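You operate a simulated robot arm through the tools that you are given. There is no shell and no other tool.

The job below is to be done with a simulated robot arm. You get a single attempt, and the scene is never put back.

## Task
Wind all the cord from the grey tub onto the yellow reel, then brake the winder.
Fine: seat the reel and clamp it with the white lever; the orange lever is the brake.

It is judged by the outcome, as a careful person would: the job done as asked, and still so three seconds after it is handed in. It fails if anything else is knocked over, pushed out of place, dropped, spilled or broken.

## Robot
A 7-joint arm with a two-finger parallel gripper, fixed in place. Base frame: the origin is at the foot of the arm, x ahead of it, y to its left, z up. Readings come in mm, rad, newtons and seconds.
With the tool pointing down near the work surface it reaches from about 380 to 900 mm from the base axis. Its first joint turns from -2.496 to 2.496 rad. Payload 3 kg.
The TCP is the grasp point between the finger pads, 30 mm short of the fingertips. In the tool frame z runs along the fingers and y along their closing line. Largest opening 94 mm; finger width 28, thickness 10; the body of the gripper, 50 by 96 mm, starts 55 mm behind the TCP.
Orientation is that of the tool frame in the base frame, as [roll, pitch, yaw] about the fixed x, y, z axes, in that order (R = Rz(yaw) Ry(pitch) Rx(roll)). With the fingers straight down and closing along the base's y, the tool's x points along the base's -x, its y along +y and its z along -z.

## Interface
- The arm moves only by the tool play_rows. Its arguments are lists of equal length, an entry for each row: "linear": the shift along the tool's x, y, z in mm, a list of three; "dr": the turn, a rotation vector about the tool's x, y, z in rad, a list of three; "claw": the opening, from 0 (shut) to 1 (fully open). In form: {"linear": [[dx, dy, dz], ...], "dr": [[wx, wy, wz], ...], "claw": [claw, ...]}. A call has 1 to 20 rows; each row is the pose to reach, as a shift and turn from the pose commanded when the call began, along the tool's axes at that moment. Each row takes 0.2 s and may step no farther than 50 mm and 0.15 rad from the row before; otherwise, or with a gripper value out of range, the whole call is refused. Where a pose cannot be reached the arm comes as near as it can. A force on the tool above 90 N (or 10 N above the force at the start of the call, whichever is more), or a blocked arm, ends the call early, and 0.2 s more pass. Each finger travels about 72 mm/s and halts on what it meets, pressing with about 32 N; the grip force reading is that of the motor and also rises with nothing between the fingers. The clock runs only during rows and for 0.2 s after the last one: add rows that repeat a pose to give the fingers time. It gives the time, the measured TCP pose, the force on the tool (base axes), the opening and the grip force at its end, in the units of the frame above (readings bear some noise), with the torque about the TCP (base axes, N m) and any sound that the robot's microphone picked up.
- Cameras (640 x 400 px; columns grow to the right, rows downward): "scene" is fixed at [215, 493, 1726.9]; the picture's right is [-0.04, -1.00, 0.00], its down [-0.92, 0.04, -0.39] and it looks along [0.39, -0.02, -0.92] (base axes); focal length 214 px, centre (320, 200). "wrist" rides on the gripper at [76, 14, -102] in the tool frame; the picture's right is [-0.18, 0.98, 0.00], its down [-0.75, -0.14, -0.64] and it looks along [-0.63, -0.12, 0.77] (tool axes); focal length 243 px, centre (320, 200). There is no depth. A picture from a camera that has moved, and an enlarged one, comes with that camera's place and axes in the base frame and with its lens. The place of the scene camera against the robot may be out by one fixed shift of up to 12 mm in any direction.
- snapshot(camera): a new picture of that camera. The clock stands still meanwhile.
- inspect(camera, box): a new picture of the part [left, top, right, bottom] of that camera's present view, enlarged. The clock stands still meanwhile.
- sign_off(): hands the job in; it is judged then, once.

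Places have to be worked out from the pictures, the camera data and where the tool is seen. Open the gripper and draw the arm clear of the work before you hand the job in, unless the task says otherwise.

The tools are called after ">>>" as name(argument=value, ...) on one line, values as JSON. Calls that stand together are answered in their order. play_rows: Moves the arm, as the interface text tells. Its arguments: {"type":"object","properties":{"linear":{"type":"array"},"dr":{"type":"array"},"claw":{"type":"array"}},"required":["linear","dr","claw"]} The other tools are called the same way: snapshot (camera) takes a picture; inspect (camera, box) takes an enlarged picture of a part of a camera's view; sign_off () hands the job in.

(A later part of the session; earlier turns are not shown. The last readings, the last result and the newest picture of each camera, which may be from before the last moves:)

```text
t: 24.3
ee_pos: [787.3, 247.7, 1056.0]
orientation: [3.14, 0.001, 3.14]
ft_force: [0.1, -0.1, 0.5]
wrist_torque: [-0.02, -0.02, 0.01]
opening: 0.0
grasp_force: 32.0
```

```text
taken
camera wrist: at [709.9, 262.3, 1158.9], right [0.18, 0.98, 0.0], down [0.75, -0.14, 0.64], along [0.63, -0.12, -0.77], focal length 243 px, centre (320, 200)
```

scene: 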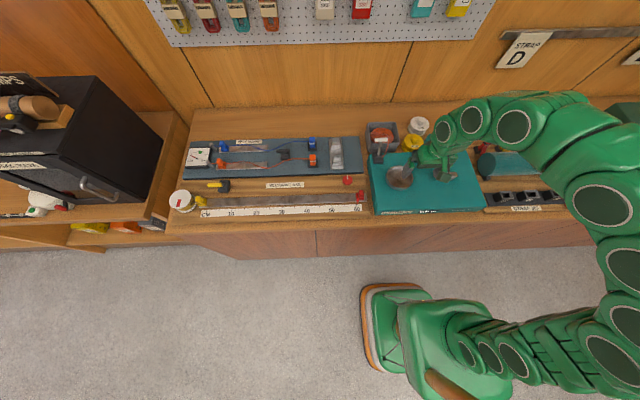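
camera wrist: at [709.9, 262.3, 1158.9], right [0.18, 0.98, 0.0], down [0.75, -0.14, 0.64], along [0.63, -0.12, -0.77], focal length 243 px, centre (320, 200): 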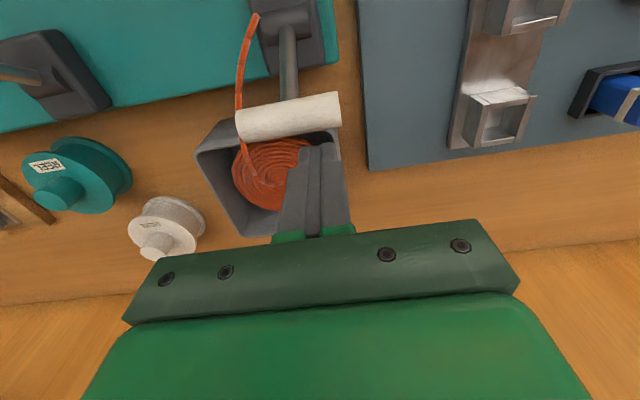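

The finger is about 7 mm to the left of the bar's centre. I'll correct that and then draw the bar toward the robot in moderate steps.

>>> play_rows(linear=[[0, -7, 0], [8, -7, 0], [16, -7, 0], [24, -7, 0], [32, -7, 0], [40, -7, 0], [40, -7, 0]], dr=[[0, 0, 0], [0, 0, 0], [0, 0, 0], [0, 0, 0], [0, 0, 0], [0, 0, 0], [0, 0, 0]], claw=[0, 0, 0, 0, 0, 0, 0])

>>> snapshot(camera="wrist")

```text
t: 25.9
ee_pos: [745.8, 238.3, 1055.6]
orientation: [3.141, 0.002, -3.141]
ft_force: [-0.2, -0.2, -1.0]
wrist_torque: [0.01, -0.01, 0.01]
opening: 0.1
grasp_force: 32.0
```

```text
taken
camera wrist: at [669.7, 253.3, 1158.8], right [0.18, 0.98, 0.0], down [0.75, -0.14, 0.64], along [0.63, -0.12, -0.77], focal length 243 px, centre (320, 200)
```

wrist: 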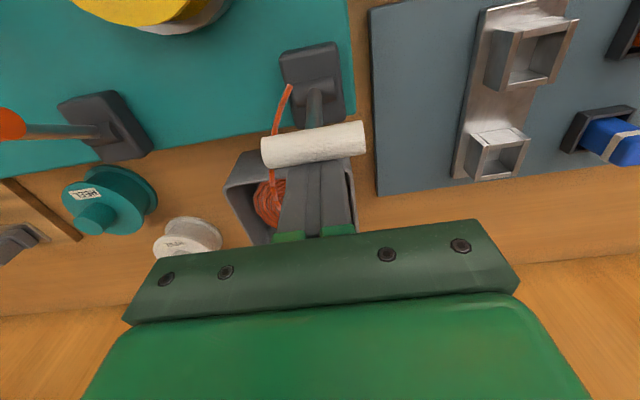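

The bar has followed, with its centre now near x≈726, close to upright. I'll keep drawing it over toward the robot side.

>>> play_rows(linear=[[7, 0, 0], [14, 0, 0], [20, 0, 0], [26, 0, 0], [31, 0, 0], [31, 0, 0]], dr=[[0, 0, 0], [0, 0, 0], [0, 0, 0], [0, 0, 0], [0, 0, 0], [0, 0, 0]], claw=[0, 0, 0, 0, 0, 0])

>>> snapshot(camera="wrist")

>>> inspect(camera="scene", box=[350, 100, 470, 215])

```text
t: 27.3
ee_pos: [715.9, 239.6, 1056.6]
orientation: [-3.14, 0.005, -3.141]
ft_force: [16.0, 2.3, 4.9]
wrist_torque: [0.26, -0.48, 0.05]
opening: 0.1
grasp_force: 31.0
```

```text
taken
camera wrist: at [638.6, 253.5, 1159.2], right [0.18, 0.98, 0.0], down [0.75, -0.14, 0.65], along [0.63, -0.12, -0.76], focal length 243 px, centre (320, 200)
```

wrist: 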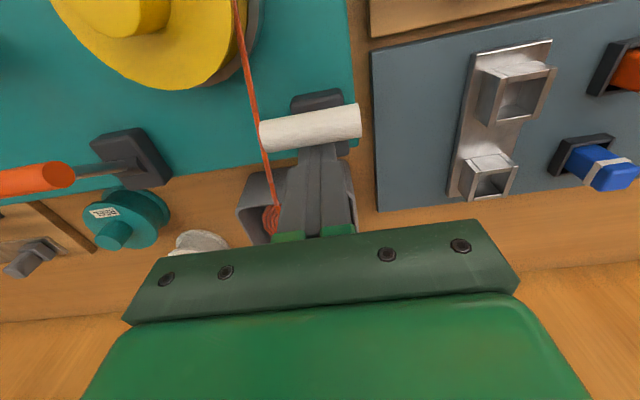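

```text
3.48 times, centred on (410, 158) of scene
camera zoom: at [215.0, 493.0, 1726.9], right [-0.04, -1.0, 0.0], down [-0.92, 0.04, -0.39], along [0.39, -0.02, -0.92], focal length 746 px, centre (7, 348)
```

zoom: 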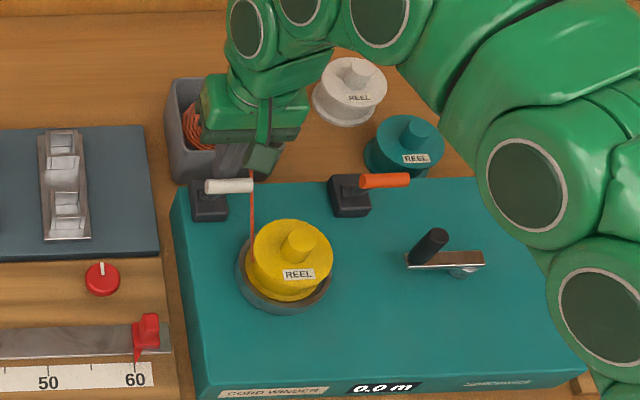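

The white lever is against its stop on the robot side, and the cord now runs from the tub to the reel, so the clamp is engaged. I'll back off the bar, rise, and move to look at the crank.

>>> play_rows(linear=[[-12, 0, 0], [-20, 0, -10], [-20, 0, -45], [-10, -15, -75], [10, -50, -95], [45, -85, -95], [80, -120, -95], [110, -155, -95]], dr=[[0, 0, 0], [0, 0, 0], [0, 0, 0], [0, 0, 0], [0, 0, 0], [0, 0, 0], [0, 0, 0], [0, 0, 0]], claw=[0, 0, 0, 0, 0, 0, 0.5, 0.5])

>>> snapshot(camera="wrist")

>>> inspect(camera="scene", box=[350, 100, 470, 215])

```text
t: 29.1
ee_pos: [604.1, 84.8, 1152.3]
orientation: [-3.14, 0.002, -3.141]
ft_force: [1.1, -0.1, -0.7]
wrist_torque: [-0.01, -0.01, -0.03]
opening: 47.0
grasp_force: 0.1
```

```text
taken
camera wrist: at [527.0, 99.4, 1255.3], right [0.18, 0.98, 0.0], down [0.75, -0.14, 0.64], along [0.63, -0.12, -0.77], focal length 243 px, centre (320, 200)
```

wrist: 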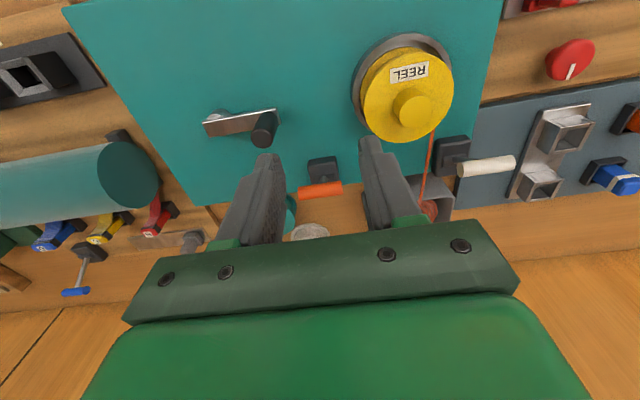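

```text
3.48 times, centred on (410, 158) of scene
camera zoom: at [215.0, 493.0, 1726.9], right [-0.04, -1.0, 0.0], down [-0.92, 0.04, -0.39], along [0.39, -0.02, -0.92], focal length 746 px, centre (7, 348)
```

zoom: 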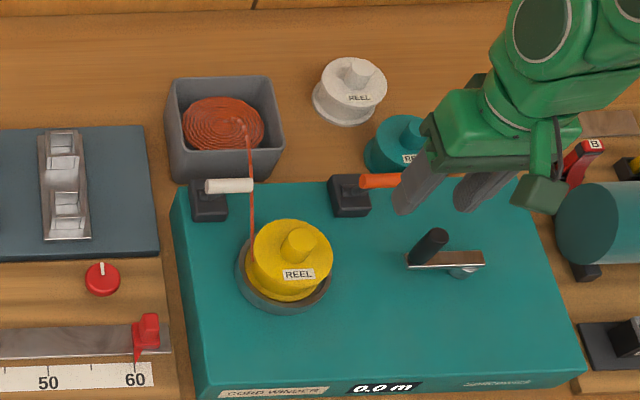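

The white lever stays over and both levers now lean the same way. I'll move over the crank for measurement.

>>> play_rows(linear=[[10, -30, 10], [15, -65, 15], [15, -100, 20], [15, -100, 20]], dr=[[0, 0, 0], [0, 0, 0], [0, 0, 0], [0, 0, 0]], claw=[0.5, 0.5, 0.5, 0.5])

>>> snapshot(camera="wrist")

>>> inspect(camera="wrist", box=[240, 30, 460, 180])

```text
t: 30.1
ee_pos: [589.8, -17.8, 1132.9]
orientation: [3.141, 0.001, 3.142]
ft_force: [0.1, 0.0, -0.4]
wrist_torque: [-0.04, 0.0, 0.01]
opening: 47.1
grasp_force: 0.1
```

```text
taken
camera wrist: at [513.0, -2.4, 1235.7], right [0.18, 0.98, 0.0], down [0.75, -0.14, 0.64], along [0.63, -0.12, -0.77], focal length 243 px, centre (320, 200)
```

wrist: 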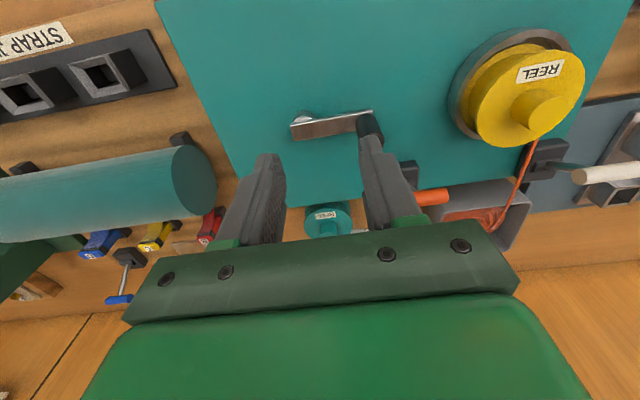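

```text
2.67 times, centred on (350, 105) of wrist
camera zoom: at [513.0, -2.4, 1235.7], right [0.18, 0.98, 0.0], down [0.75, -0.14, 0.64], along [0.63, -0.12, -0.77], focal length 647 px, centre (240, 453)
```

zoom: 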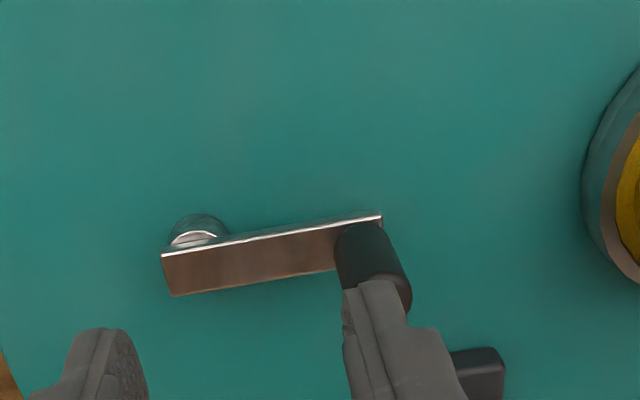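

The crank arm lies along y from about −54 to +36 at x≈624, z≈978. The pivot is near y≈−39 and the handle near (624, 25) with its top at about 1034. I'll hover above the handle and check.

>>> play_rows(linear=[[-15, 20, 10], [-34, 43, 20], [-34, 43, 45], [-34, 43, 45]], dr=[[0, 0, 0], [0, 0, 0], [0, 0, 0], [0, 0, 0]], claw=[0.65, 0.65, 0.65, 0.65])

>>> snapshot(camera="wrist")

>>> inspect(camera="wrist", box=[220, 50, 440, 200])

```text
t: 31.1
ee_pos: [624.0, 28.3, 1086.7]
orientation: [-3.14, 0.002, -3.141]
ft_force: [-0.1, 0.4, -0.1]
wrist_torque: [-0.01, -0.01, 0.0]
opening: 61.0
grasp_force: 0.1
```

```text
taken
camera wrist: at [547.1, 42.0, 1188.2], right [0.18, 0.98, 0.0], down [0.75, -0.14, 0.64], along [0.63, -0.12, -0.77], focal length 243 px, centre (320, 200)
```

wrist: 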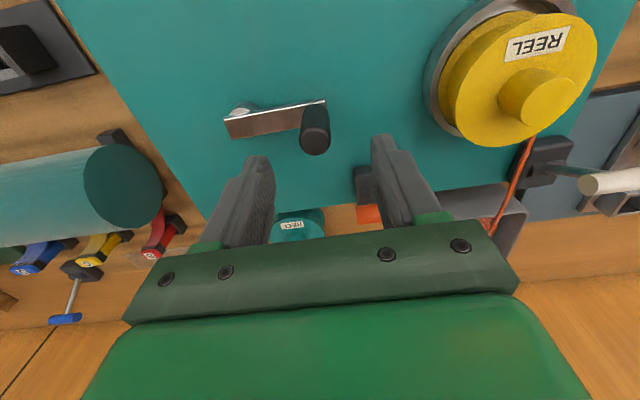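

```text
2.67 times, centred on (330, 125) of wrist
camera zoom: at [547.1, 42.0, 1188.2], right [0.18, 0.98, 0.0], down [0.75, -0.14, 0.64], along [0.63, -0.12, -0.77], focal length 647 px, centre (293, 400)
```

zoom: 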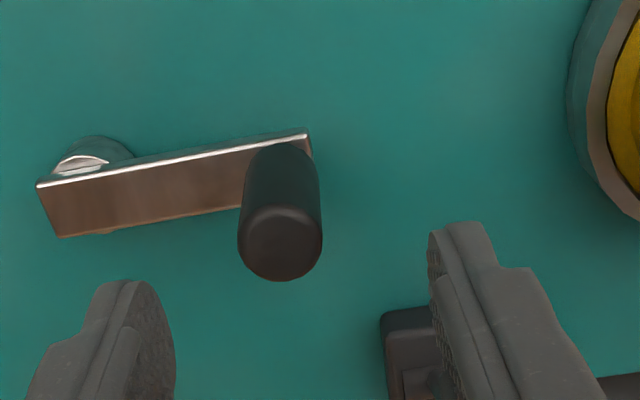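

The handle is about 22 mm across at (623, 24.5), and the pivot is near (624, −42), giving a crank radius of about 66 mm. I'll lower onto the handle, grip it, then gently test whether it turns.

>>> play_rows(linear=[[1, -3.5, 20], [1, -3.5, 45], [1, -3.5, 67], [1, -3.5, 67], [1, -3.5, 67], [1, -3.5, 67], [1, -3.5, 67], [1, -3.5, 67]], dr=[[0, 0, 0], [0, 0, 0], [0, 0, 0], [0, 0, 0], [0, 0, 0], [0, 0, 0], [0, 0, 0], [0, 0, 0]], claw=[0.65, 0.65, 0.65, 0.65, 0.1, 0.1, 0.1, 0.1])

>>> inspect(camera="wrist", box=[220, 50, 440, 200])

```text
t: 32.9
ee_pos: [623.6, 24.5, 1021.6]
orientation: [3.14, 0.0, -3.14]
ft_force: [0.5, 40.2, -2.5]
wrist_torque: [0.66, -0.21, -0.11]
opening: 21.3
grasp_force: 45.5
```

```text
2.67 times, centred on (330, 125) of wrist
camera zoom: at [546.4, 39.0, 1122.2], right [0.18, 0.98, 0.0], down [0.75, -0.14, 0.64], along [0.63, -0.12, -0.77], focal length 647 px, centre (293, 400)
```

zoom: 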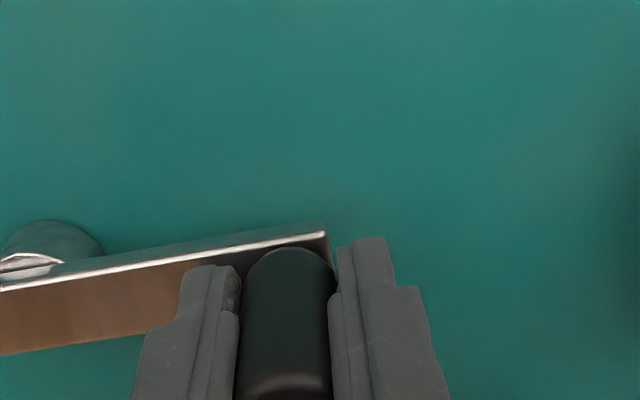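

The side force of +40 N says the handle sits about 1.3 mm farther in +y. I'll centre on it and then nudge 3 mm in x to test whether it is braked.

>>> play_rows(linear=[[0, 1.3, 0], [0, 1.3, 0]], dr=[[0, 0, 0], [0, 0, 0]], claw=[0.1, 0.1])

>>> play_rows(linear=[[-1.5, 0, 0], [-3, 0, 0], [-3, 0, 0]], dr=[[0, 0, 0], [0, 0, 0], [0, 0, 0]], claw=[0.1, 0.1, 0.1])

>>> inspect(camera="wrist", box=[220, 50, 440, 200])

```text
t: 33.5
ee_pos: [623.3, 24.4, 1019.0]
orientation: [-3.139, 0.002, 3.141]
ft_force: [2.0, 28.8, -8.1]
wrist_torque: [0.48, -0.54, -0.09]
opening: 21.5
grasp_force: 45.1
```

```text
t: 34.3
ee_pos: [623.8, 24.6, 1020.0]
orientation: [-3.141, -0.004, 3.142]
ft_force: [-40.7, 26.2, 0.4]
wrist_torque: [0.05, 0.99, -0.09]
opening: 21.5
grasp_force: 45.4
```

```text
2.67 times, centred on (330, 125) of wrist
camera zoom: at [548.0, 39.2, 1122.5], right [0.18, 0.98, 0.0], down [0.76, -0.14, 0.64], along [0.63, -0.12, -0.77], focal length 647 px, centre (293, 400)
```

zoom: 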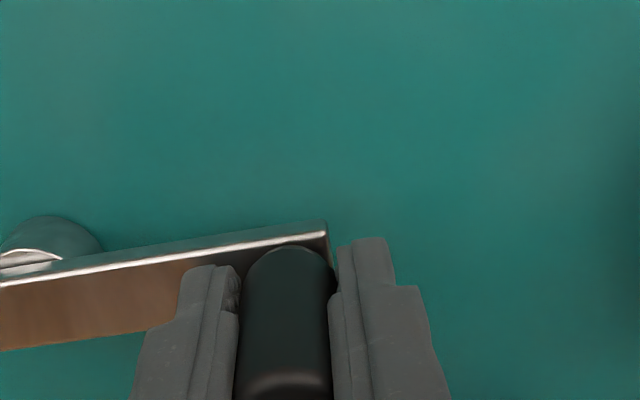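

The crank is blocked: a 3 mm nudge built 41 N without motion. So the brake is on in its present position, with the lever leaning toward the robot. I'll let go of the handle, rise and go to the near side of the orange bar to push it away.

>>> play_rows(linear=[[2.5, 1, 0], [2.5, 1, 0], [2.5, 1, 0], [2.5, 1, -25], [2.5, 1, -65], [2.5, 1, -75]], dr=[[0, 0, 0], [0, 0, 0], [0, 0, 0], [0, 0, 0], [0, 0, 0], [0, 0, 0]], claw=[0.1, 0.65, 0.65, 0.65, 0.65, 0.65])

>>> play_rows(linear=[[0, 20, 0], [-10, 45, 0], [-22, 46, 0], [-22, 46, 20], [-22, 46, 37], [-22, 46, 37]], dr=[[0, 0, 0], [0, 0, 0], [0, 0, 0], [0, 0, 0], [0, 0, 0], [0, 0, 0]], claw=[0, 0, 0, 0, 0, 0])

>>> snapshot(camera="wrist")

```text
t: 35.7
ee_pos: [625.0, 26.2, 1095.1]
orientation: [3.139, 0.002, -3.14]
ft_force: [-0.3, 0.4, -0.2]
wrist_torque: [-0.03, 0.03, 0.01]
opening: 60.9
grasp_force: 0.2
```

```text
t: 37.1
ee_pos: [646.2, 72.8, 1057.5]
orientation: [3.141, 0.002, -3.141]
ft_force: [-0.8, 0.2, 0.9]
wrist_torque: [0.0, -0.01, 0.0]
opening: 0.3
grasp_force: 32.2
```

```text
taken
camera wrist: at [569.6, 86.1, 1160.1], right [0.18, 0.98, 0.0], down [0.75, -0.14, 0.64], along [0.63, -0.12, -0.77], focal length 243 px, centre (320, 200)
```

wrist: 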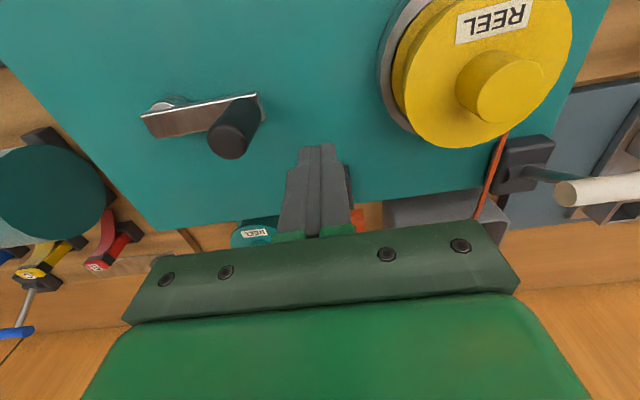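

The fingers are on the robot side of the orange bar with nothing else in line. I'll push it away in steps.

>>> play_rows(linear=[[-8, -1, 0], [-16, -1, 0], [-24, -1, 0], [-32, -1, 0], [-40, -1, 0], [-48, -1, 0], [-56, -1, 0], [-64, -1, 0], [-72, -1, 0], [-72, -1, 0]], dr=[[0, 0, 0], [0, 0, 0], [0, 0, 0], [0, 0, 0], [0, 0, 0], [0, 0, 0], [0, 0, 0], [0, 0, 0], [0, 0, 0], [0, 0, 0]], claw=[0, 0, 0, 0, 0, 0, 0, 0, 0, 0])

>>> inspect(camera="scene", box=[350, 100, 470, 215])

>>> snapshot(camera="wrist")

```text
t: 39.3
ee_pos: [719.8, 69.4, 1056.6]
orientation: [-3.14, 0.002, 3.142]
ft_force: [0.8, -0.2, -0.7]
wrist_torque: [0.01, 0.0, 0.03]
opening: 0.2
grasp_force: 31.9
```

```text
3.48 times, centred on (410, 158) of scene
camera zoom: at [215.0, 493.0, 1726.9], right [-0.04, -1.0, 0.0], down [-0.92, 0.04, -0.39], along [0.39, -0.02, -0.92], focal length 746 px, centre (7, 348)
```

zoom: 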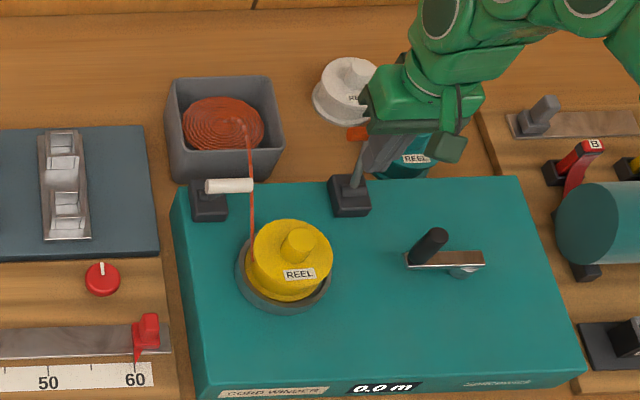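

```text
taken
camera wrist: at [642.9, 84.4, 1160.4], right [0.18, 0.98, 0.0], down [0.75, -0.14, 0.64], along [0.63, -0.12, -0.77], focal length 243 px, centre (320, 200)
```

wrist: 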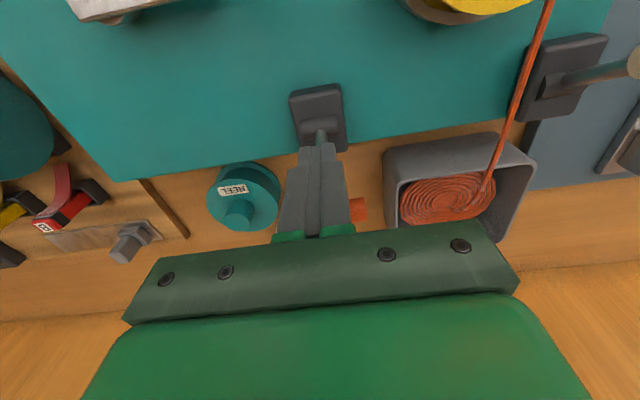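

The orange lever now leans away. I'll push the last bit until its stop is felt.

>>> play_rows(linear=[[-4, 0, 0], [-7, 0, 0], [-10, 0, 0], [-12, 0, 0], [-12, 0, 0]], dr=[[0, 0, 0], [0, 0, 0], [0, 0, 0], [0, 0, 0], [0, 0, 0]], claw=[0, 0, 0, 0, 0])

```text
t: 40.4
ee_pos: [725.5, 71.1, 1057.5]
orientation: [-3.139, -0.014, -3.14]
ft_force: [-27.7, -1.8, 19.4]
wrist_torque: [-0.11, 0.58, 0.01]
opening: 0.1
grasp_force: 32.4
stopped in row 5: the force on the tool passed its limit at 96 N (the readings are from after the stop); the commanded pose is now the measured one
```

The lever is hard against its stop, so the brake is released. I'll back off, level the tool and return above the crank handle.

>>> play_rows(linear=[[8, 0, 0], [25, 0, -5], [45, -10, -35], [75, -25, -38], [101.5, -46.6, -38], [101.5, -46.6, -38]], dr=[[-0.002, -0.014, 0], [-0.002, -0.014, 0], [-0.002, -0.014, 0], [-0.002, -0.014, 0], [-0.002, -0.014, 0], [-0.002, -0.014, 0]], claw=[0, 0, 0, 0.65, 0.65, 0.65])

>>> inspect(camera="wrist", box=[220, 50, 440, 200])

>>> inspect(camera="scene", box=[350, 100, 470, 215])

```text
t: 41.8
ee_pos: [625.9, 24.0, 1097.2]
orientation: [3.141, 0.002, -3.141]
ft_force: [0.0, -0.3, 0.5]
wrist_torque: [0.02, 0.0, -0.02]
opening: 61.1
grasp_force: 0.1
```

```text
2.67 times, centred on (330, 125) of wrist
camera zoom: at [549.9, 37.5, 1200.1], right [0.18, 0.98, 0.0], down [0.75, -0.14, 0.64], along [0.63, -0.12, -0.77], focal length 647 px, centre (293, 400)
```

zoom: 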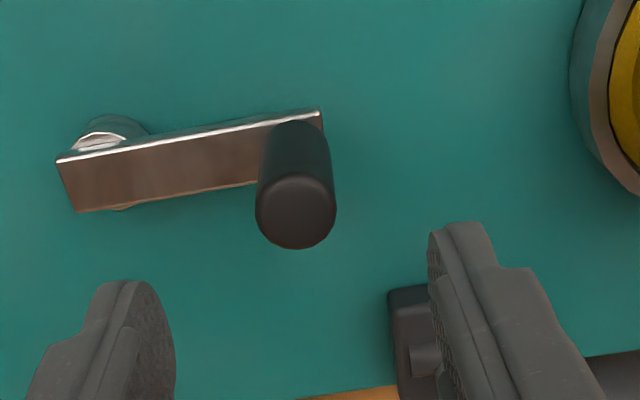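

```text
3.48 times, centred on (410, 158) of scene
camera zoom: at [215.0, 493.0, 1726.9], right [-0.04, -1.0, 0.0], down [-0.92, 0.04, -0.39], along [0.39, -0.02, -0.92], focal length 746 px, centre (7, 348)
```

zoom: 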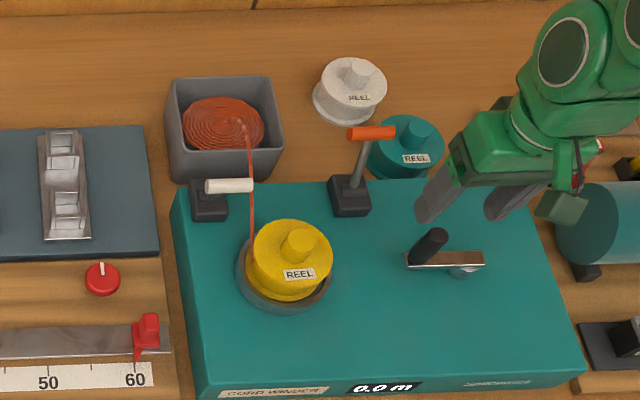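

The orange lever stays over and the handle is at (624, 25). I'll lower and grip it again.

>>> play_rows(linear=[[2, 1, 25], [2, 1, 55], [2, 1, 78], [2, 1, 78], [2, 1, 78], [2, 1, 78], [2, 1, 78], [2, 1, 78]], dr=[[0, 0, 0], [0, 0, 0], [0, 0, 0], [0, 0, 0], [0, 0, 0], [0, 0, 0], [0, 0, 0], [0, 0, 0]], claw=[0.65, 0.65, 0.65, 0.65, 0.1, 0.1, 0.1, 0.1])

```text
t: 43.5
ee_pos: [624.6, 24.9, 1018.8]
orientation: [-3.141, 0.001, -3.141]
ft_force: [0.1, 1.6, -3.5]
wrist_torque: [0.11, -0.34, -0.01]
opening: 21.7
grasp_force: 45.1
```

Gripped with almost no side force. I'll try a first radian counter-clockwise (viewed from above, which should pull the cord onto the reel's left side).

>>> play_rows(linear=[[16.33, -2.05, 0], [31.64, -8.08, 0], [44.99, -17.71, 0], [55.54, -30.34, 0], [55.54, -30.34, 0]], dr=[[0, 0, 0], [0, 0, 0], [0, 0, 0], [0, 0, 0], [0, 0, 0]], claw=[0.1, 0.1, 0.1, 0.1, 0.1])

>>> inspect(camera="scene", box=[350, 100, 470, 215])

>>> snapshot(camera="wrist")

```text
t: 44.8
ee_pos: [567.3, -4.1, 1018.5]
orientation: [3.141, 0.001, -3.141]
ft_force: [0.4, 0.0, 0.1]
wrist_torque: [0.0, 0.01, -0.03]
opening: 9.3
grasp_force: 0.0
```

```text
3.48 times, centred on (410, 158) of scene
camera zoom: at [215.0, 493.0, 1726.9], right [-0.04, -1.0, 0.0], down [-0.92, 0.04, -0.39], along [0.39, -0.02, -0.92], focal length 746 px, centre (7, 348)
```

zoom: 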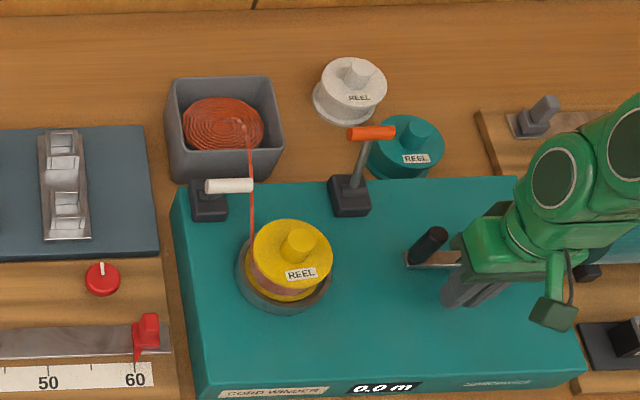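

```text
taken
camera wrist: at [490.7, 9.7, 1121.6], right [0.18, 0.98, 0.0], down [0.75, -0.14, 0.64], along [0.63, -0.12, -0.77], focal length 243 px, centre (320, 200)
```

wrist: 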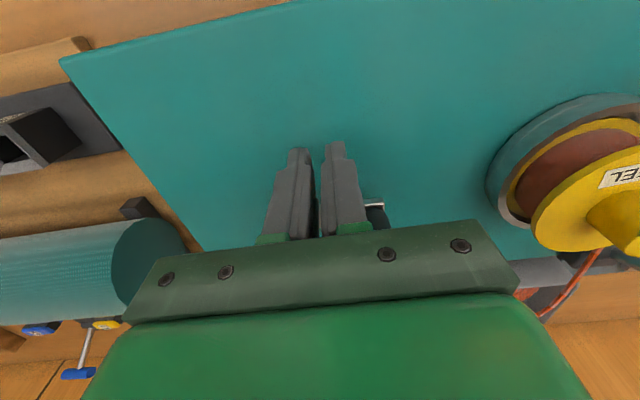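

The fingers slipped off the handle, although the reel now shows a reddish band on its core. I'll look closer at the reel, the display and the crank.

>>> inspect(camera="scene", box=[380, 140, 450, 215])

>>> inspect(camera="wrist", box=[440, 60, 640, 320])

```text
5.33 times, centred on (415, 178) of scene
camera zoom: at [215.0, 493.0, 1726.9], right [-0.04, -1.0, 0.0], down [-0.92, 0.04, -0.39], along [0.39, -0.02, -0.92], focal length 1144 px, centre (-187, 320)
```

zoom: 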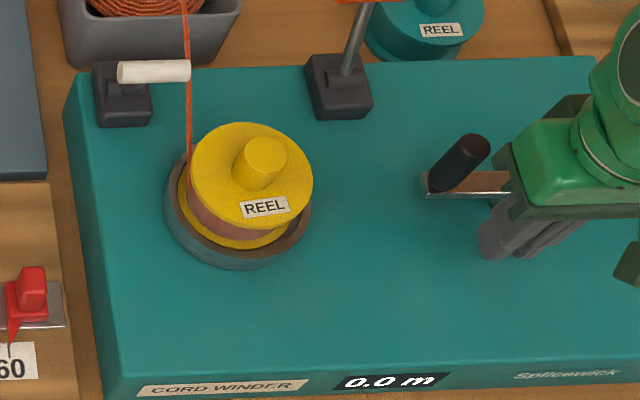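

```text
1.54 times, centred on (540, 190) of wrist
camera zoom: at [490.7, 9.7, 1121.6], right [0.18, 0.98, 0.0], down [0.75, -0.14, 0.64], along [0.63, -0.12, -0.77], focal length 373 px, centre (-18, 215)
```

zoom: 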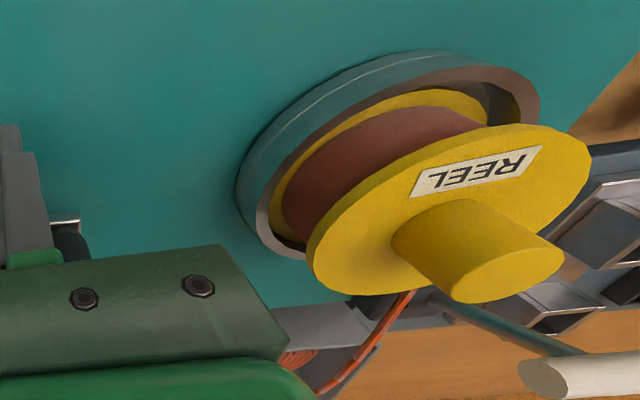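

The core now shows a little cord, so counter-clockwise winds, but the handle slipped out of a pure friction grip. Instead I'll push the handle round with closed fingers acting as a peg behind it, so I'll go up and over to the far side of the handle.

>>> play_rows(linear=[[0, 0, -40], [0, 0, -80], [-40, 10, -80], [-70, 18, -80], [-89, 20.7, -80], [-89, 20.7, -40], [-89, 20.7, 0], [-89, 20.7, 0]], dr=[[0, 0, 0], [0, 0, 0], [0, 0, 0], [0, 0, 0], [0, 0, 0], [0, 0, 0], [0, 0, 0], [0, 0, 0]], claw=[0.1, 0, 0, 0, 0, 0, 0, 0])

>>> snapshot(camera="wrist")

>>> inspect(camera="scene", box=[390, 140, 470, 215])

```text
t: 46.5
ee_pos: [657.5, 14.0, 1019.2]
orientation: [3.141, 0.002, 3.141]
ft_force: [-0.6, 0.9, 0.2]
wrist_torque: [0.02, -0.03, -0.02]
opening: 0.0
grasp_force: 32.0
```

```text
taken
camera wrist: at [581.2, 29.1, 1121.6], right [0.18, 0.98, 0.0], down [0.75, -0.14, 0.64], along [0.63, -0.12, -0.77], focal length 243 px, centre (320, 200)
```

wrist: 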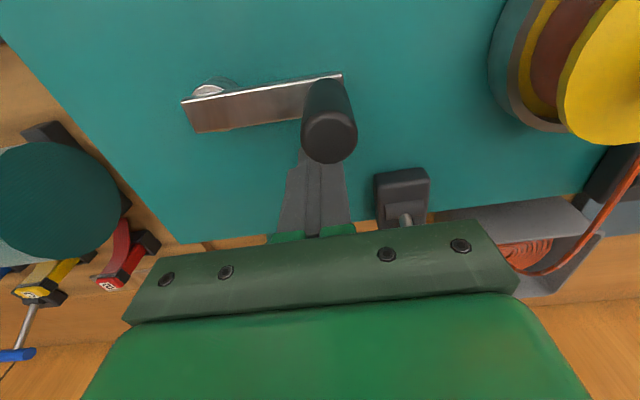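

```text
5.33 times, centred on (430, 178) of scene
camera zoom: at [215.0, 493.0, 1726.9], right [-0.04, -1.0, 0.0], down [-0.92, 0.04, -0.39], along [0.39, -0.02, -0.92], focal length 1144 px, centre (-267, 320)
```

zoom: 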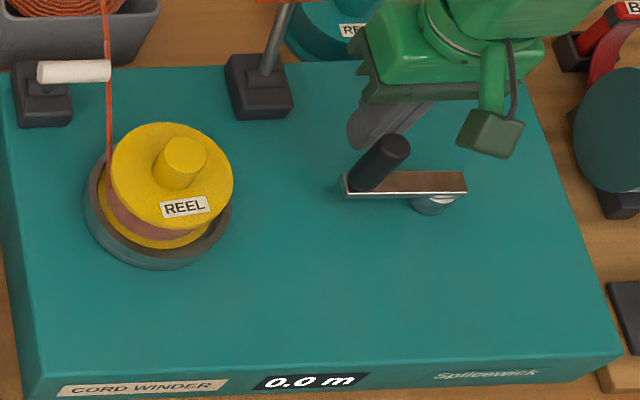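

The closed fingers sit just behind the handle on its circle. I'll push through the first arc slowly and watch the force.

>>> play_rows(linear=[[12.6, 6.5, 0], [25.5, 9.3, 0], [38.7, 9.4, 0], [51.6, 7.0, 0], [63.8, 2.0, 0], [74.8, -5.4, 0]], dr=[[0, 0, 0], [0, 0, 0], [0, 0, 0], [0, 0, 0], [0, 0, 0], [0, 0, 0]], claw=[0, 0, 0, 0, 0, 0])

>>> snapshot(camera="wrist")

>>> inspect(camera="scene", box=[390, 140, 470, 215])

```text
t: 47.2
ee_pos: [640.4, 24.9, 1018.5]
orientation: [3.141, 0.024, 3.141]
ft_force: [49.6, 5.5, -20.6]
wrist_torque: [-0.16, 0.61, -0.14]
opening: 0.0
grasp_force: 31.9
stopped in row 3: the force on the tool passed its limit at 134 N (the readings are from after the stop); the commanded pose is now the measured one
```

```text
taken
camera wrist: at [560.4, 38.5, 1119.8], right [0.18, 0.98, 0.01], down [0.74, -0.14, 0.66], along [0.65, -0.12, -0.75], focal length 243 px, centre (320, 200)
```

wrist: 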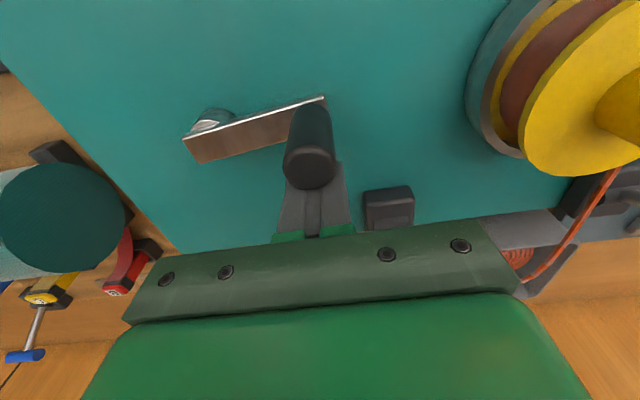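

```text
5.33 times, centred on (430, 178) of scene
camera zoom: at [215.0, 493.0, 1726.9], right [-0.04, -1.0, 0.0], down [-0.92, 0.04, -0.39], along [0.39, -0.02, -0.92], focal length 1144 px, centre (-267, 320)
```

zoom: 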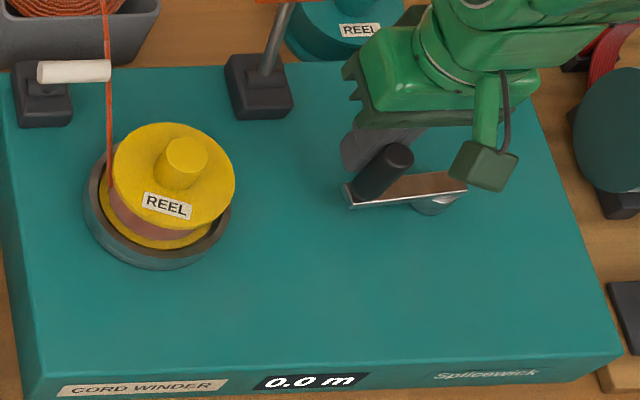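

The peg moved the crank about 10° before the force limit, with 50 N still on it. I'll hold the pose to see whether that force decays (a stiff, damped crank) or stays (a hard block).

>>> play_rows(linear=[[0, 0, 0], [0, 0, 0], [0, 0, 0], [0, 0, 0], [0, 0, 0]], dr=[[0, 0, 0], [0, 0, 0], [0, 0, 0], [0, 0, 0], [0, 0, 0]], claw=[0, 0, 0, 0, 0])

>>> inspect(camera="scene", box=[390, 140, 470, 215])

```text
t: 48.4
ee_pos: [639.1, 25.0, 1019.1]
orientation: [3.14, 0.023, 3.141]
ft_force: [76.7, 4.1, -14.2]
wrist_torque: [-0.03, 1.03, -0.12]
opening: 0.0
grasp_force: 32.4
```

```text
5.33 times, centred on (430, 178) of scene
camera zoom: at [215.0, 493.0, 1726.9], right [-0.04, -1.0, 0.0], down [-0.92, 0.04, -0.39], along [0.39, -0.02, -0.92], focal length 1144 px, centre (-267, 320)
```

zoom: 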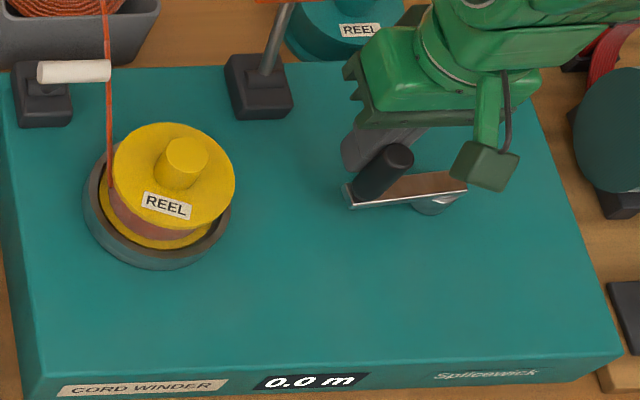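

The force stays at 77 N, so counter-clockwise is a hard stop. The winding direction is probably clockwise, so I'll unload, lift, level and set down on the robot side of the handle.

>>> play_rows(linear=[[-6, 0, 0], [-12, 0, 0], [-12, 0, -40], [-12, 0, -82], [-12, 0, -82]], dr=[[0, 0, 0], [0, 0.023, 0], [0, 0.023, 0], [0, 0.023, 0], [0, 0.023, 0]], claw=[0, 0, 0, 0, 0])

>>> inspect(camera="scene", box=[390, 140, 470, 215])

>>> snapshot(camera="wrist")

```text
t: 49.6
ee_pos: [646.0, 26.0, 1103.6]
orientation: [3.139, -0.002, 3.14]
ft_force: [0.4, -0.5, 0.5]
wrist_torque: [0.0, 0.01, -0.03]
opening: 0.0
grasp_force: 31.9
```

```text
5.33 times, centred on (430, 178) of scene
camera zoom: at [215.0, 493.0, 1726.9], right [-0.04, -1.0, 0.0], down [-0.92, 0.04, -0.39], along [0.39, -0.02, -0.92], focal length 1144 px, centre (-267, 320)
```

zoom: 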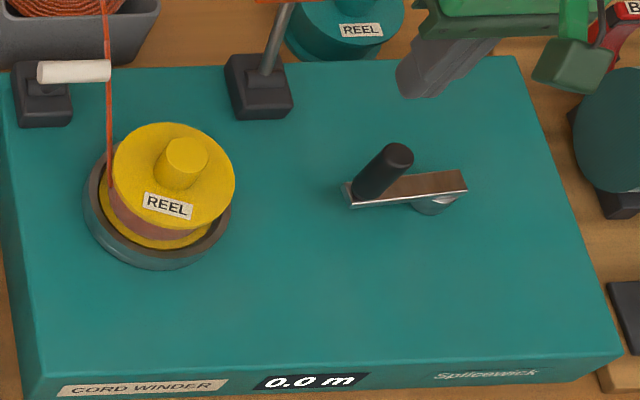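

```text
taken
camera wrist: at [570.6, 40.1, 1205.7], right [0.18, 0.98, 0.0], down [0.76, -0.14, 0.64], along [0.63, -0.12, -0.77], focal length 243 px, centre (320, 200)
```

wrist: 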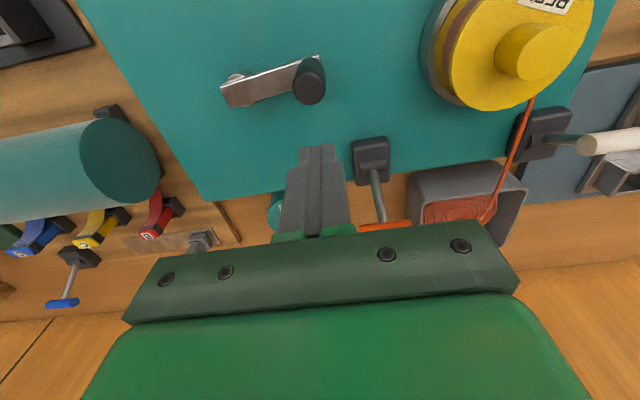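

The handle now rests at about (614.5, 24.5). I'll come down on its robot side at about (583, 9).

>>> play_rows(linear=[[31, -9, 0], [63, -17, 0], [63, -17, 42], [63, -17, 84], [63, -17, 84]], dr=[[0, 0, 0], [0, 0, 0], [0, 0, 0], [0, 0, 0], [0, 0, 0]], claw=[0, 0, 0, 0, 0])

>>> snapshot(camera="wrist")

```text
t: 50.8
ee_pos: [586.3, 12.1, 1016.4]
orientation: [3.14, -0.002, -3.141]
ft_force: [0.1, 0.4, -0.1]
wrist_torque: [0.01, 0.0, -0.01]
opening: 0.0
grasp_force: 32.5
```

```text
taken
camera wrist: at [510.4, 25.4, 1119.2], right [0.18, 0.98, 0.0], down [0.75, -0.14, 0.64], along [0.63, -0.12, -0.77], focal length 243 px, centre (320, 200)
```

wrist: 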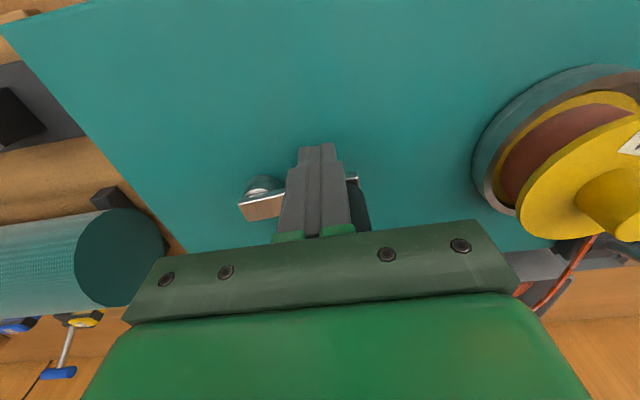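

The peg is behind the handle on the robot side. I'll push it clockwise slowly.

>>> play_rows(linear=[[-7.9, 5.8, 0], [-17, 9.6, 0], [-26.6, 12, 0], [-36.4, 12.9, 0], [-46.3, 12.3, 0]], dr=[[0, 0, 0], [0, 0, 0], [0, 0, 0], [0, 0, 0], [0, 0, 0]], claw=[0, 0, 0, 0, 0])

>>> inspect(camera="scene", box=[390, 140, 470, 215])

>>> snapshot(camera="wrist")

```text
t: 52.0
ee_pos: [631.6, 19.3, 1016.3]
orientation: [3.141, -0.002, -3.141]
ft_force: [-1.0, 0.6, -0.2]
wrist_torque: [0.04, 0.02, 0.01]
opening: 0.3
grasp_force: 31.9
```

```text
5.33 times, centred on (430, 178) of scene
camera zoom: at [215.0, 493.0, 1726.9], right [-0.04, -1.0, 0.0], down [-0.92, 0.04, -0.39], along [0.39, -0.02, -0.92], focal length 1144 px, centre (-267, 320)
```

zoom: 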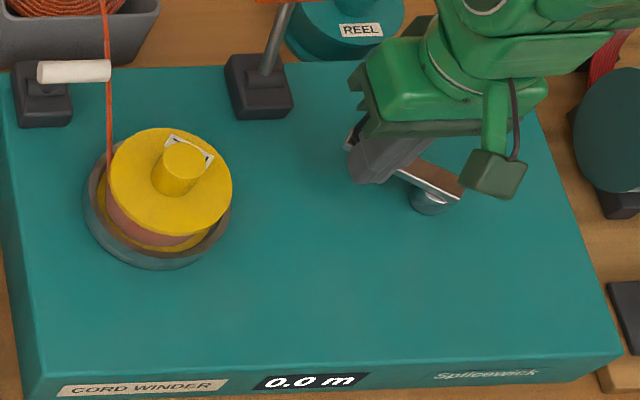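

```text
taken
camera wrist: at [554.9, 34.2, 1119.3], right [0.18, 0.98, 0.0], down [0.75, -0.14, 0.64], along [0.63, -0.12, -0.77], focal length 243 px, centre (320, 200)
```

wrist: 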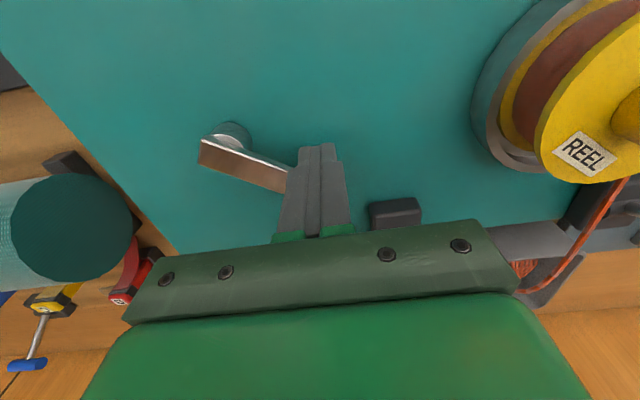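

Clockwise turns freely with almost no force, and the reel spun about half a turn. I'll now push the crank clockwise through one full turn.

>>> play_rows(linear=[[-14.7, -0.2, 0], [-34.3, -11.5, 0], [-48.8, -28.8, 0], [-56.5, -50, 0], [-56.5, -72.6, 0], [-48.8, -93.8, 0], [-34.3, -111.1, 0], [-14.7, -122.4, 0], [7.5, -126.3, 0], [29.7, -122.4, 0], [49.3, -111.1, 0], [63.8, -93.8, 0], [71.5, -72.6, 0], [71.5, -50, 0], [63.8, -28.8, 0], [49.3, -11.5, 0], [29.7, -0.2, 0], [7.5, 3.7, 0], [-14.7, -0.2, 0]], dr=[[0, 0, 0], [0, 0, 0], [0, 0, 0], [0, 0, 0], [0, 0, 0], [0, 0, 0], [0, 0, 0], [0, 0, 0], [0, 0, 0], [0, 0, 0], [0, 0, 0], [0, 0, 0], [0, 0, 0], [0, 0, 0], [0, 0, 0], [0, 0, 0], [0, 0, 0], [0, 0, 0], [0, 0, 0]], claw=[0, 0, 0, 0, 0, 0, 0, 0, 0, 0, 0, 0, 0, 0, 0, 0, 0, 0, 0])

>>> inspect(camera="scene", box=[350, 110, 480, 215])

>>> snapshot(camera="wrist")

```text
t: 56.0
ee_pos: [647.5, 19.7, 1019.3]
orientation: [3.141, -0.003, -3.141]
ft_force: [-1.3, 0.2, 0.1]
wrist_torque: [-0.02, -0.04, -0.01]
opening: 0.1
grasp_force: 32.2
```

```text
3.81 times, centred on (415, 162) of scene
camera zoom: at [215.0, 493.0, 1726.9], right [-0.04, -1.0, 0.0], down [-0.92, 0.04, -0.39], along [0.39, -0.02, -0.92], focal length 817 px, centre (-42, 343)
```

zoom: 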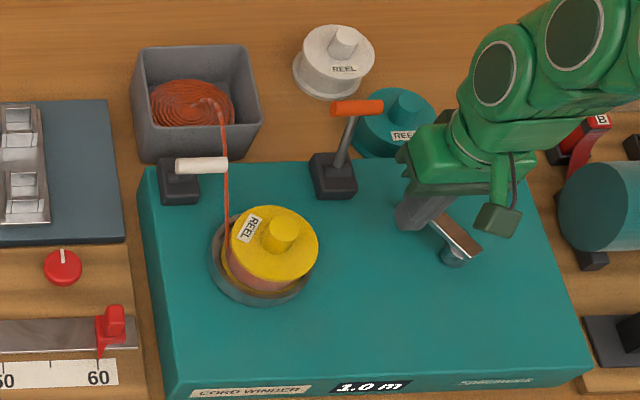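

```text
taken
camera wrist: at [571.1, 33.2, 1121.9], right [0.18, 0.98, 0.0], down [0.75, -0.14, 0.64], along [0.63, -0.12, -0.77], focal length 243 px, centre (320, 200)
```

wrist: 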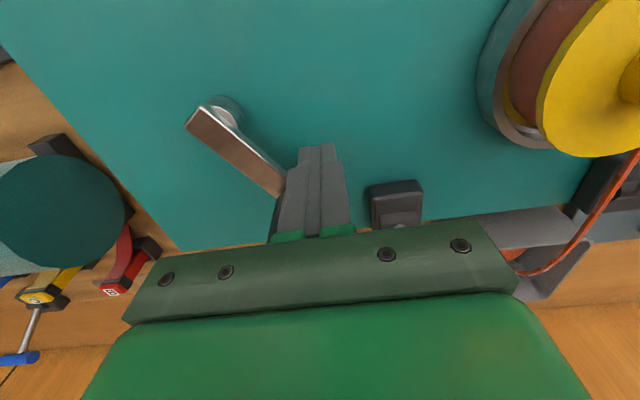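

One turn winds 1.0 m, and the coil in the tub is shrinking. I'll repeat full clockwise turns, checking the display each time.

>>> play_rows(linear=[[-19.6, -11.3, 0], [-34.1, -28.6, 0], [-41.8, -49.8, 0], [-41.8, -72.4, 0], [-34.1, -93.6, 0], [-19.6, -110.9, 0], [0, -122.2, 0], [22.2, -126.1, 0], [44.5, -122.2, 0], [64, -110.9, 0], [78.5, -93.6, 0], [86.2, -72.4, 0], [86.2, -49.8, 0], [78.5, -28.6, 0], [64, -11.3, 0], [44.5, 0, 0], [22.2, 3.9, 0], [0, 0, 0]], dr=[[0, 0, 0], [0, 0, 0], [0, 0, 0], [0, 0, 0], [0, 0, 0], [0, 0, 0], [0, 0, 0], [0, 0, 0], [0, 0, 0], [0, 0, 0], [0, 0, 0], [0, 0, 0], [0, 0, 0], [0, 0, 0], [0, 0, 0], [0, 0, 0], [0, 0, 0], [0, 0, 0]], claw=[0, 0, 0, 0, 0, 0, 0, 0, 0, 0, 0, 0, 0, 0, 0, 0, 0, 0])

>>> inspect(camera="scene", box=[350, 110, 480, 215])

```text
t: 59.8
ee_pos: [644.8, 19.9, 1017.9]
orientation: [3.139, 0.0, 3.141]
ft_force: [0.2, -0.1, -0.5]
wrist_torque: [0.0, 0.01, -0.03]
opening: 0.2
grasp_force: 32.4
```

```text
3.81 times, centred on (415, 162) of scene
camera zoom: at [215.0, 493.0, 1726.9], right [-0.04, -1.0, 0.0], down [-0.92, 0.04, -0.39], along [0.39, -0.02, -0.92], focal length 817 px, centre (-42, 343)
```

zoom: 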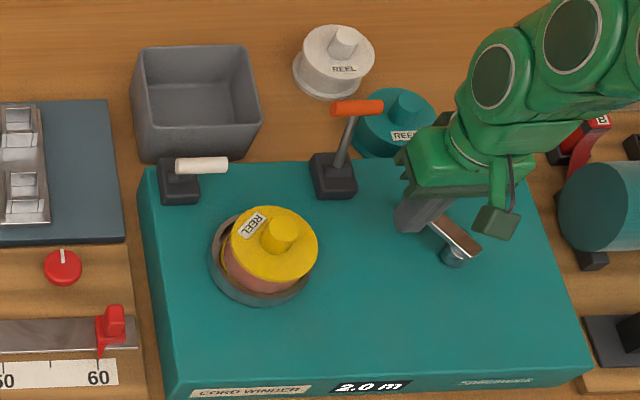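

The tub is empty, the cord strand is gone and the display reads 2.0 m. I'll check the reel and tub closely before braking.

>>> inspect(camera="scene", box=[365, 110, 435, 200])

>>> inspect(camera="scene", box=[390, 190, 470, 220])

>>> snapshot(camera="wrist")

```text
4.44 times, centred on (400, 155) of scene
camera zoom: at [215.0, 493.0, 1726.9], right [-0.04, -1.0, 0.0], down [-0.92, 0.04, -0.39], along [0.39, -0.02, -0.92], focal length 953 px, centre (-36, 400)
```

zoom: 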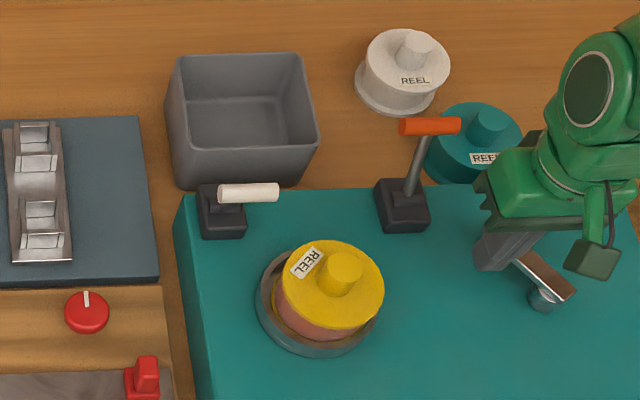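

```text
8.00 times, centred on (430, 205) of scene
camera zoom: at [215.0, 493.0, 1726.9], right [-0.04, -1.0, 0.0], down [-0.92, 0.04, -0.39], along [0.39, -0.02, -0.92], focal length 1716 px, centre (-560, 160)
```

zoom: 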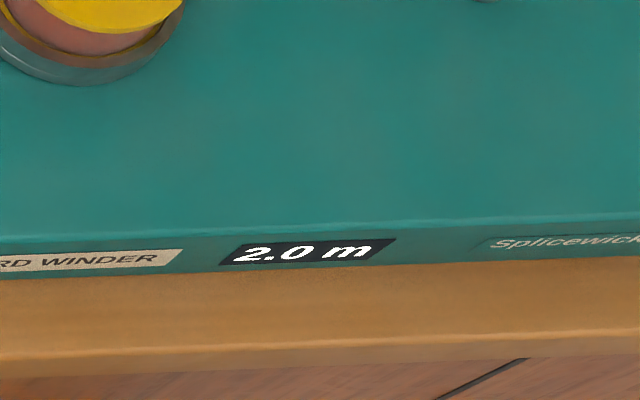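

```text
taken
camera wrist: at [569.7, 34.0, 1120.2], right [0.18, 0.98, 0.0], down [0.75, -0.14, 0.64], along [0.63, -0.12, -0.77], focal length 243 px, centre (320, 200)
```

wrist: 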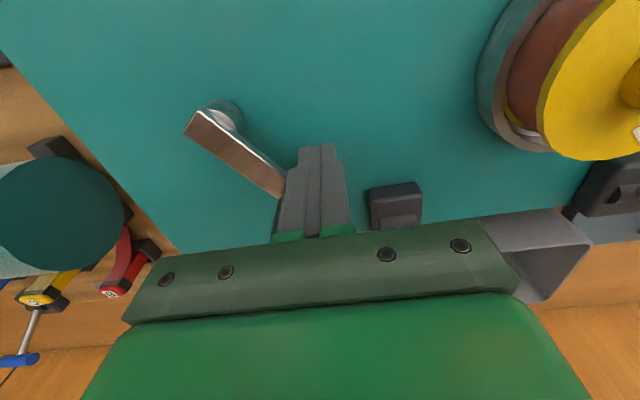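

Everything looks wound, with the tub empty and no strand left. To be sure nothing is still coming in, I'll turn the crank a small further amount and see whether the counter changes.

>>> play_rows(linear=[[-10.5, -5, 0], [-19.6, -11.3, 0], [-27.5, -19.5, 0], [-34.1, -28.6, 0], [-34.1, -28.6, 0]], dr=[[0, 0, 0], [0, 0, 0], [0, 0, 0], [0, 0, 0], [0, 0, 0]], claw=[0, 0, 0, 0, 0])

>>> inspect(camera="scene", box=[365, 110, 485, 215])

```text
t: 61.0
ee_pos: [679.4, -10.3, 1018.6]
orientation: [3.141, -0.002, 3.141]
ft_force: [-0.2, 0.2, 0.1]
wrist_torque: [-0.01, 0.02, 0.0]
opening: 0.0
grasp_force: 32.1
```

```text
3.81 times, centred on (425, 162) of scene
camera zoom: at [215.0, 493.0, 1726.9], right [-0.04, -1.0, 0.0], down [-0.92, 0.04, -0.39], along [0.39, -0.02, -0.92], focal length 817 px, centre (-80, 343)
```

zoom: 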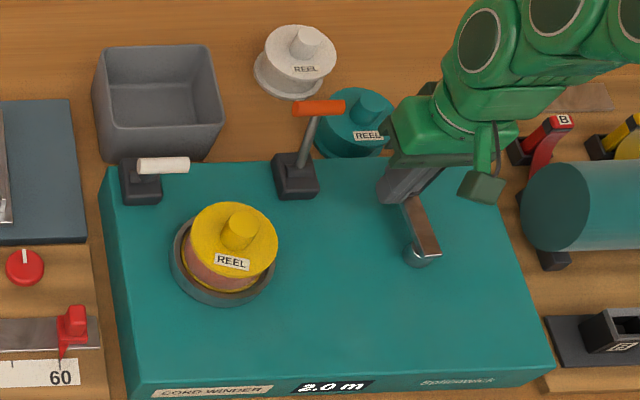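

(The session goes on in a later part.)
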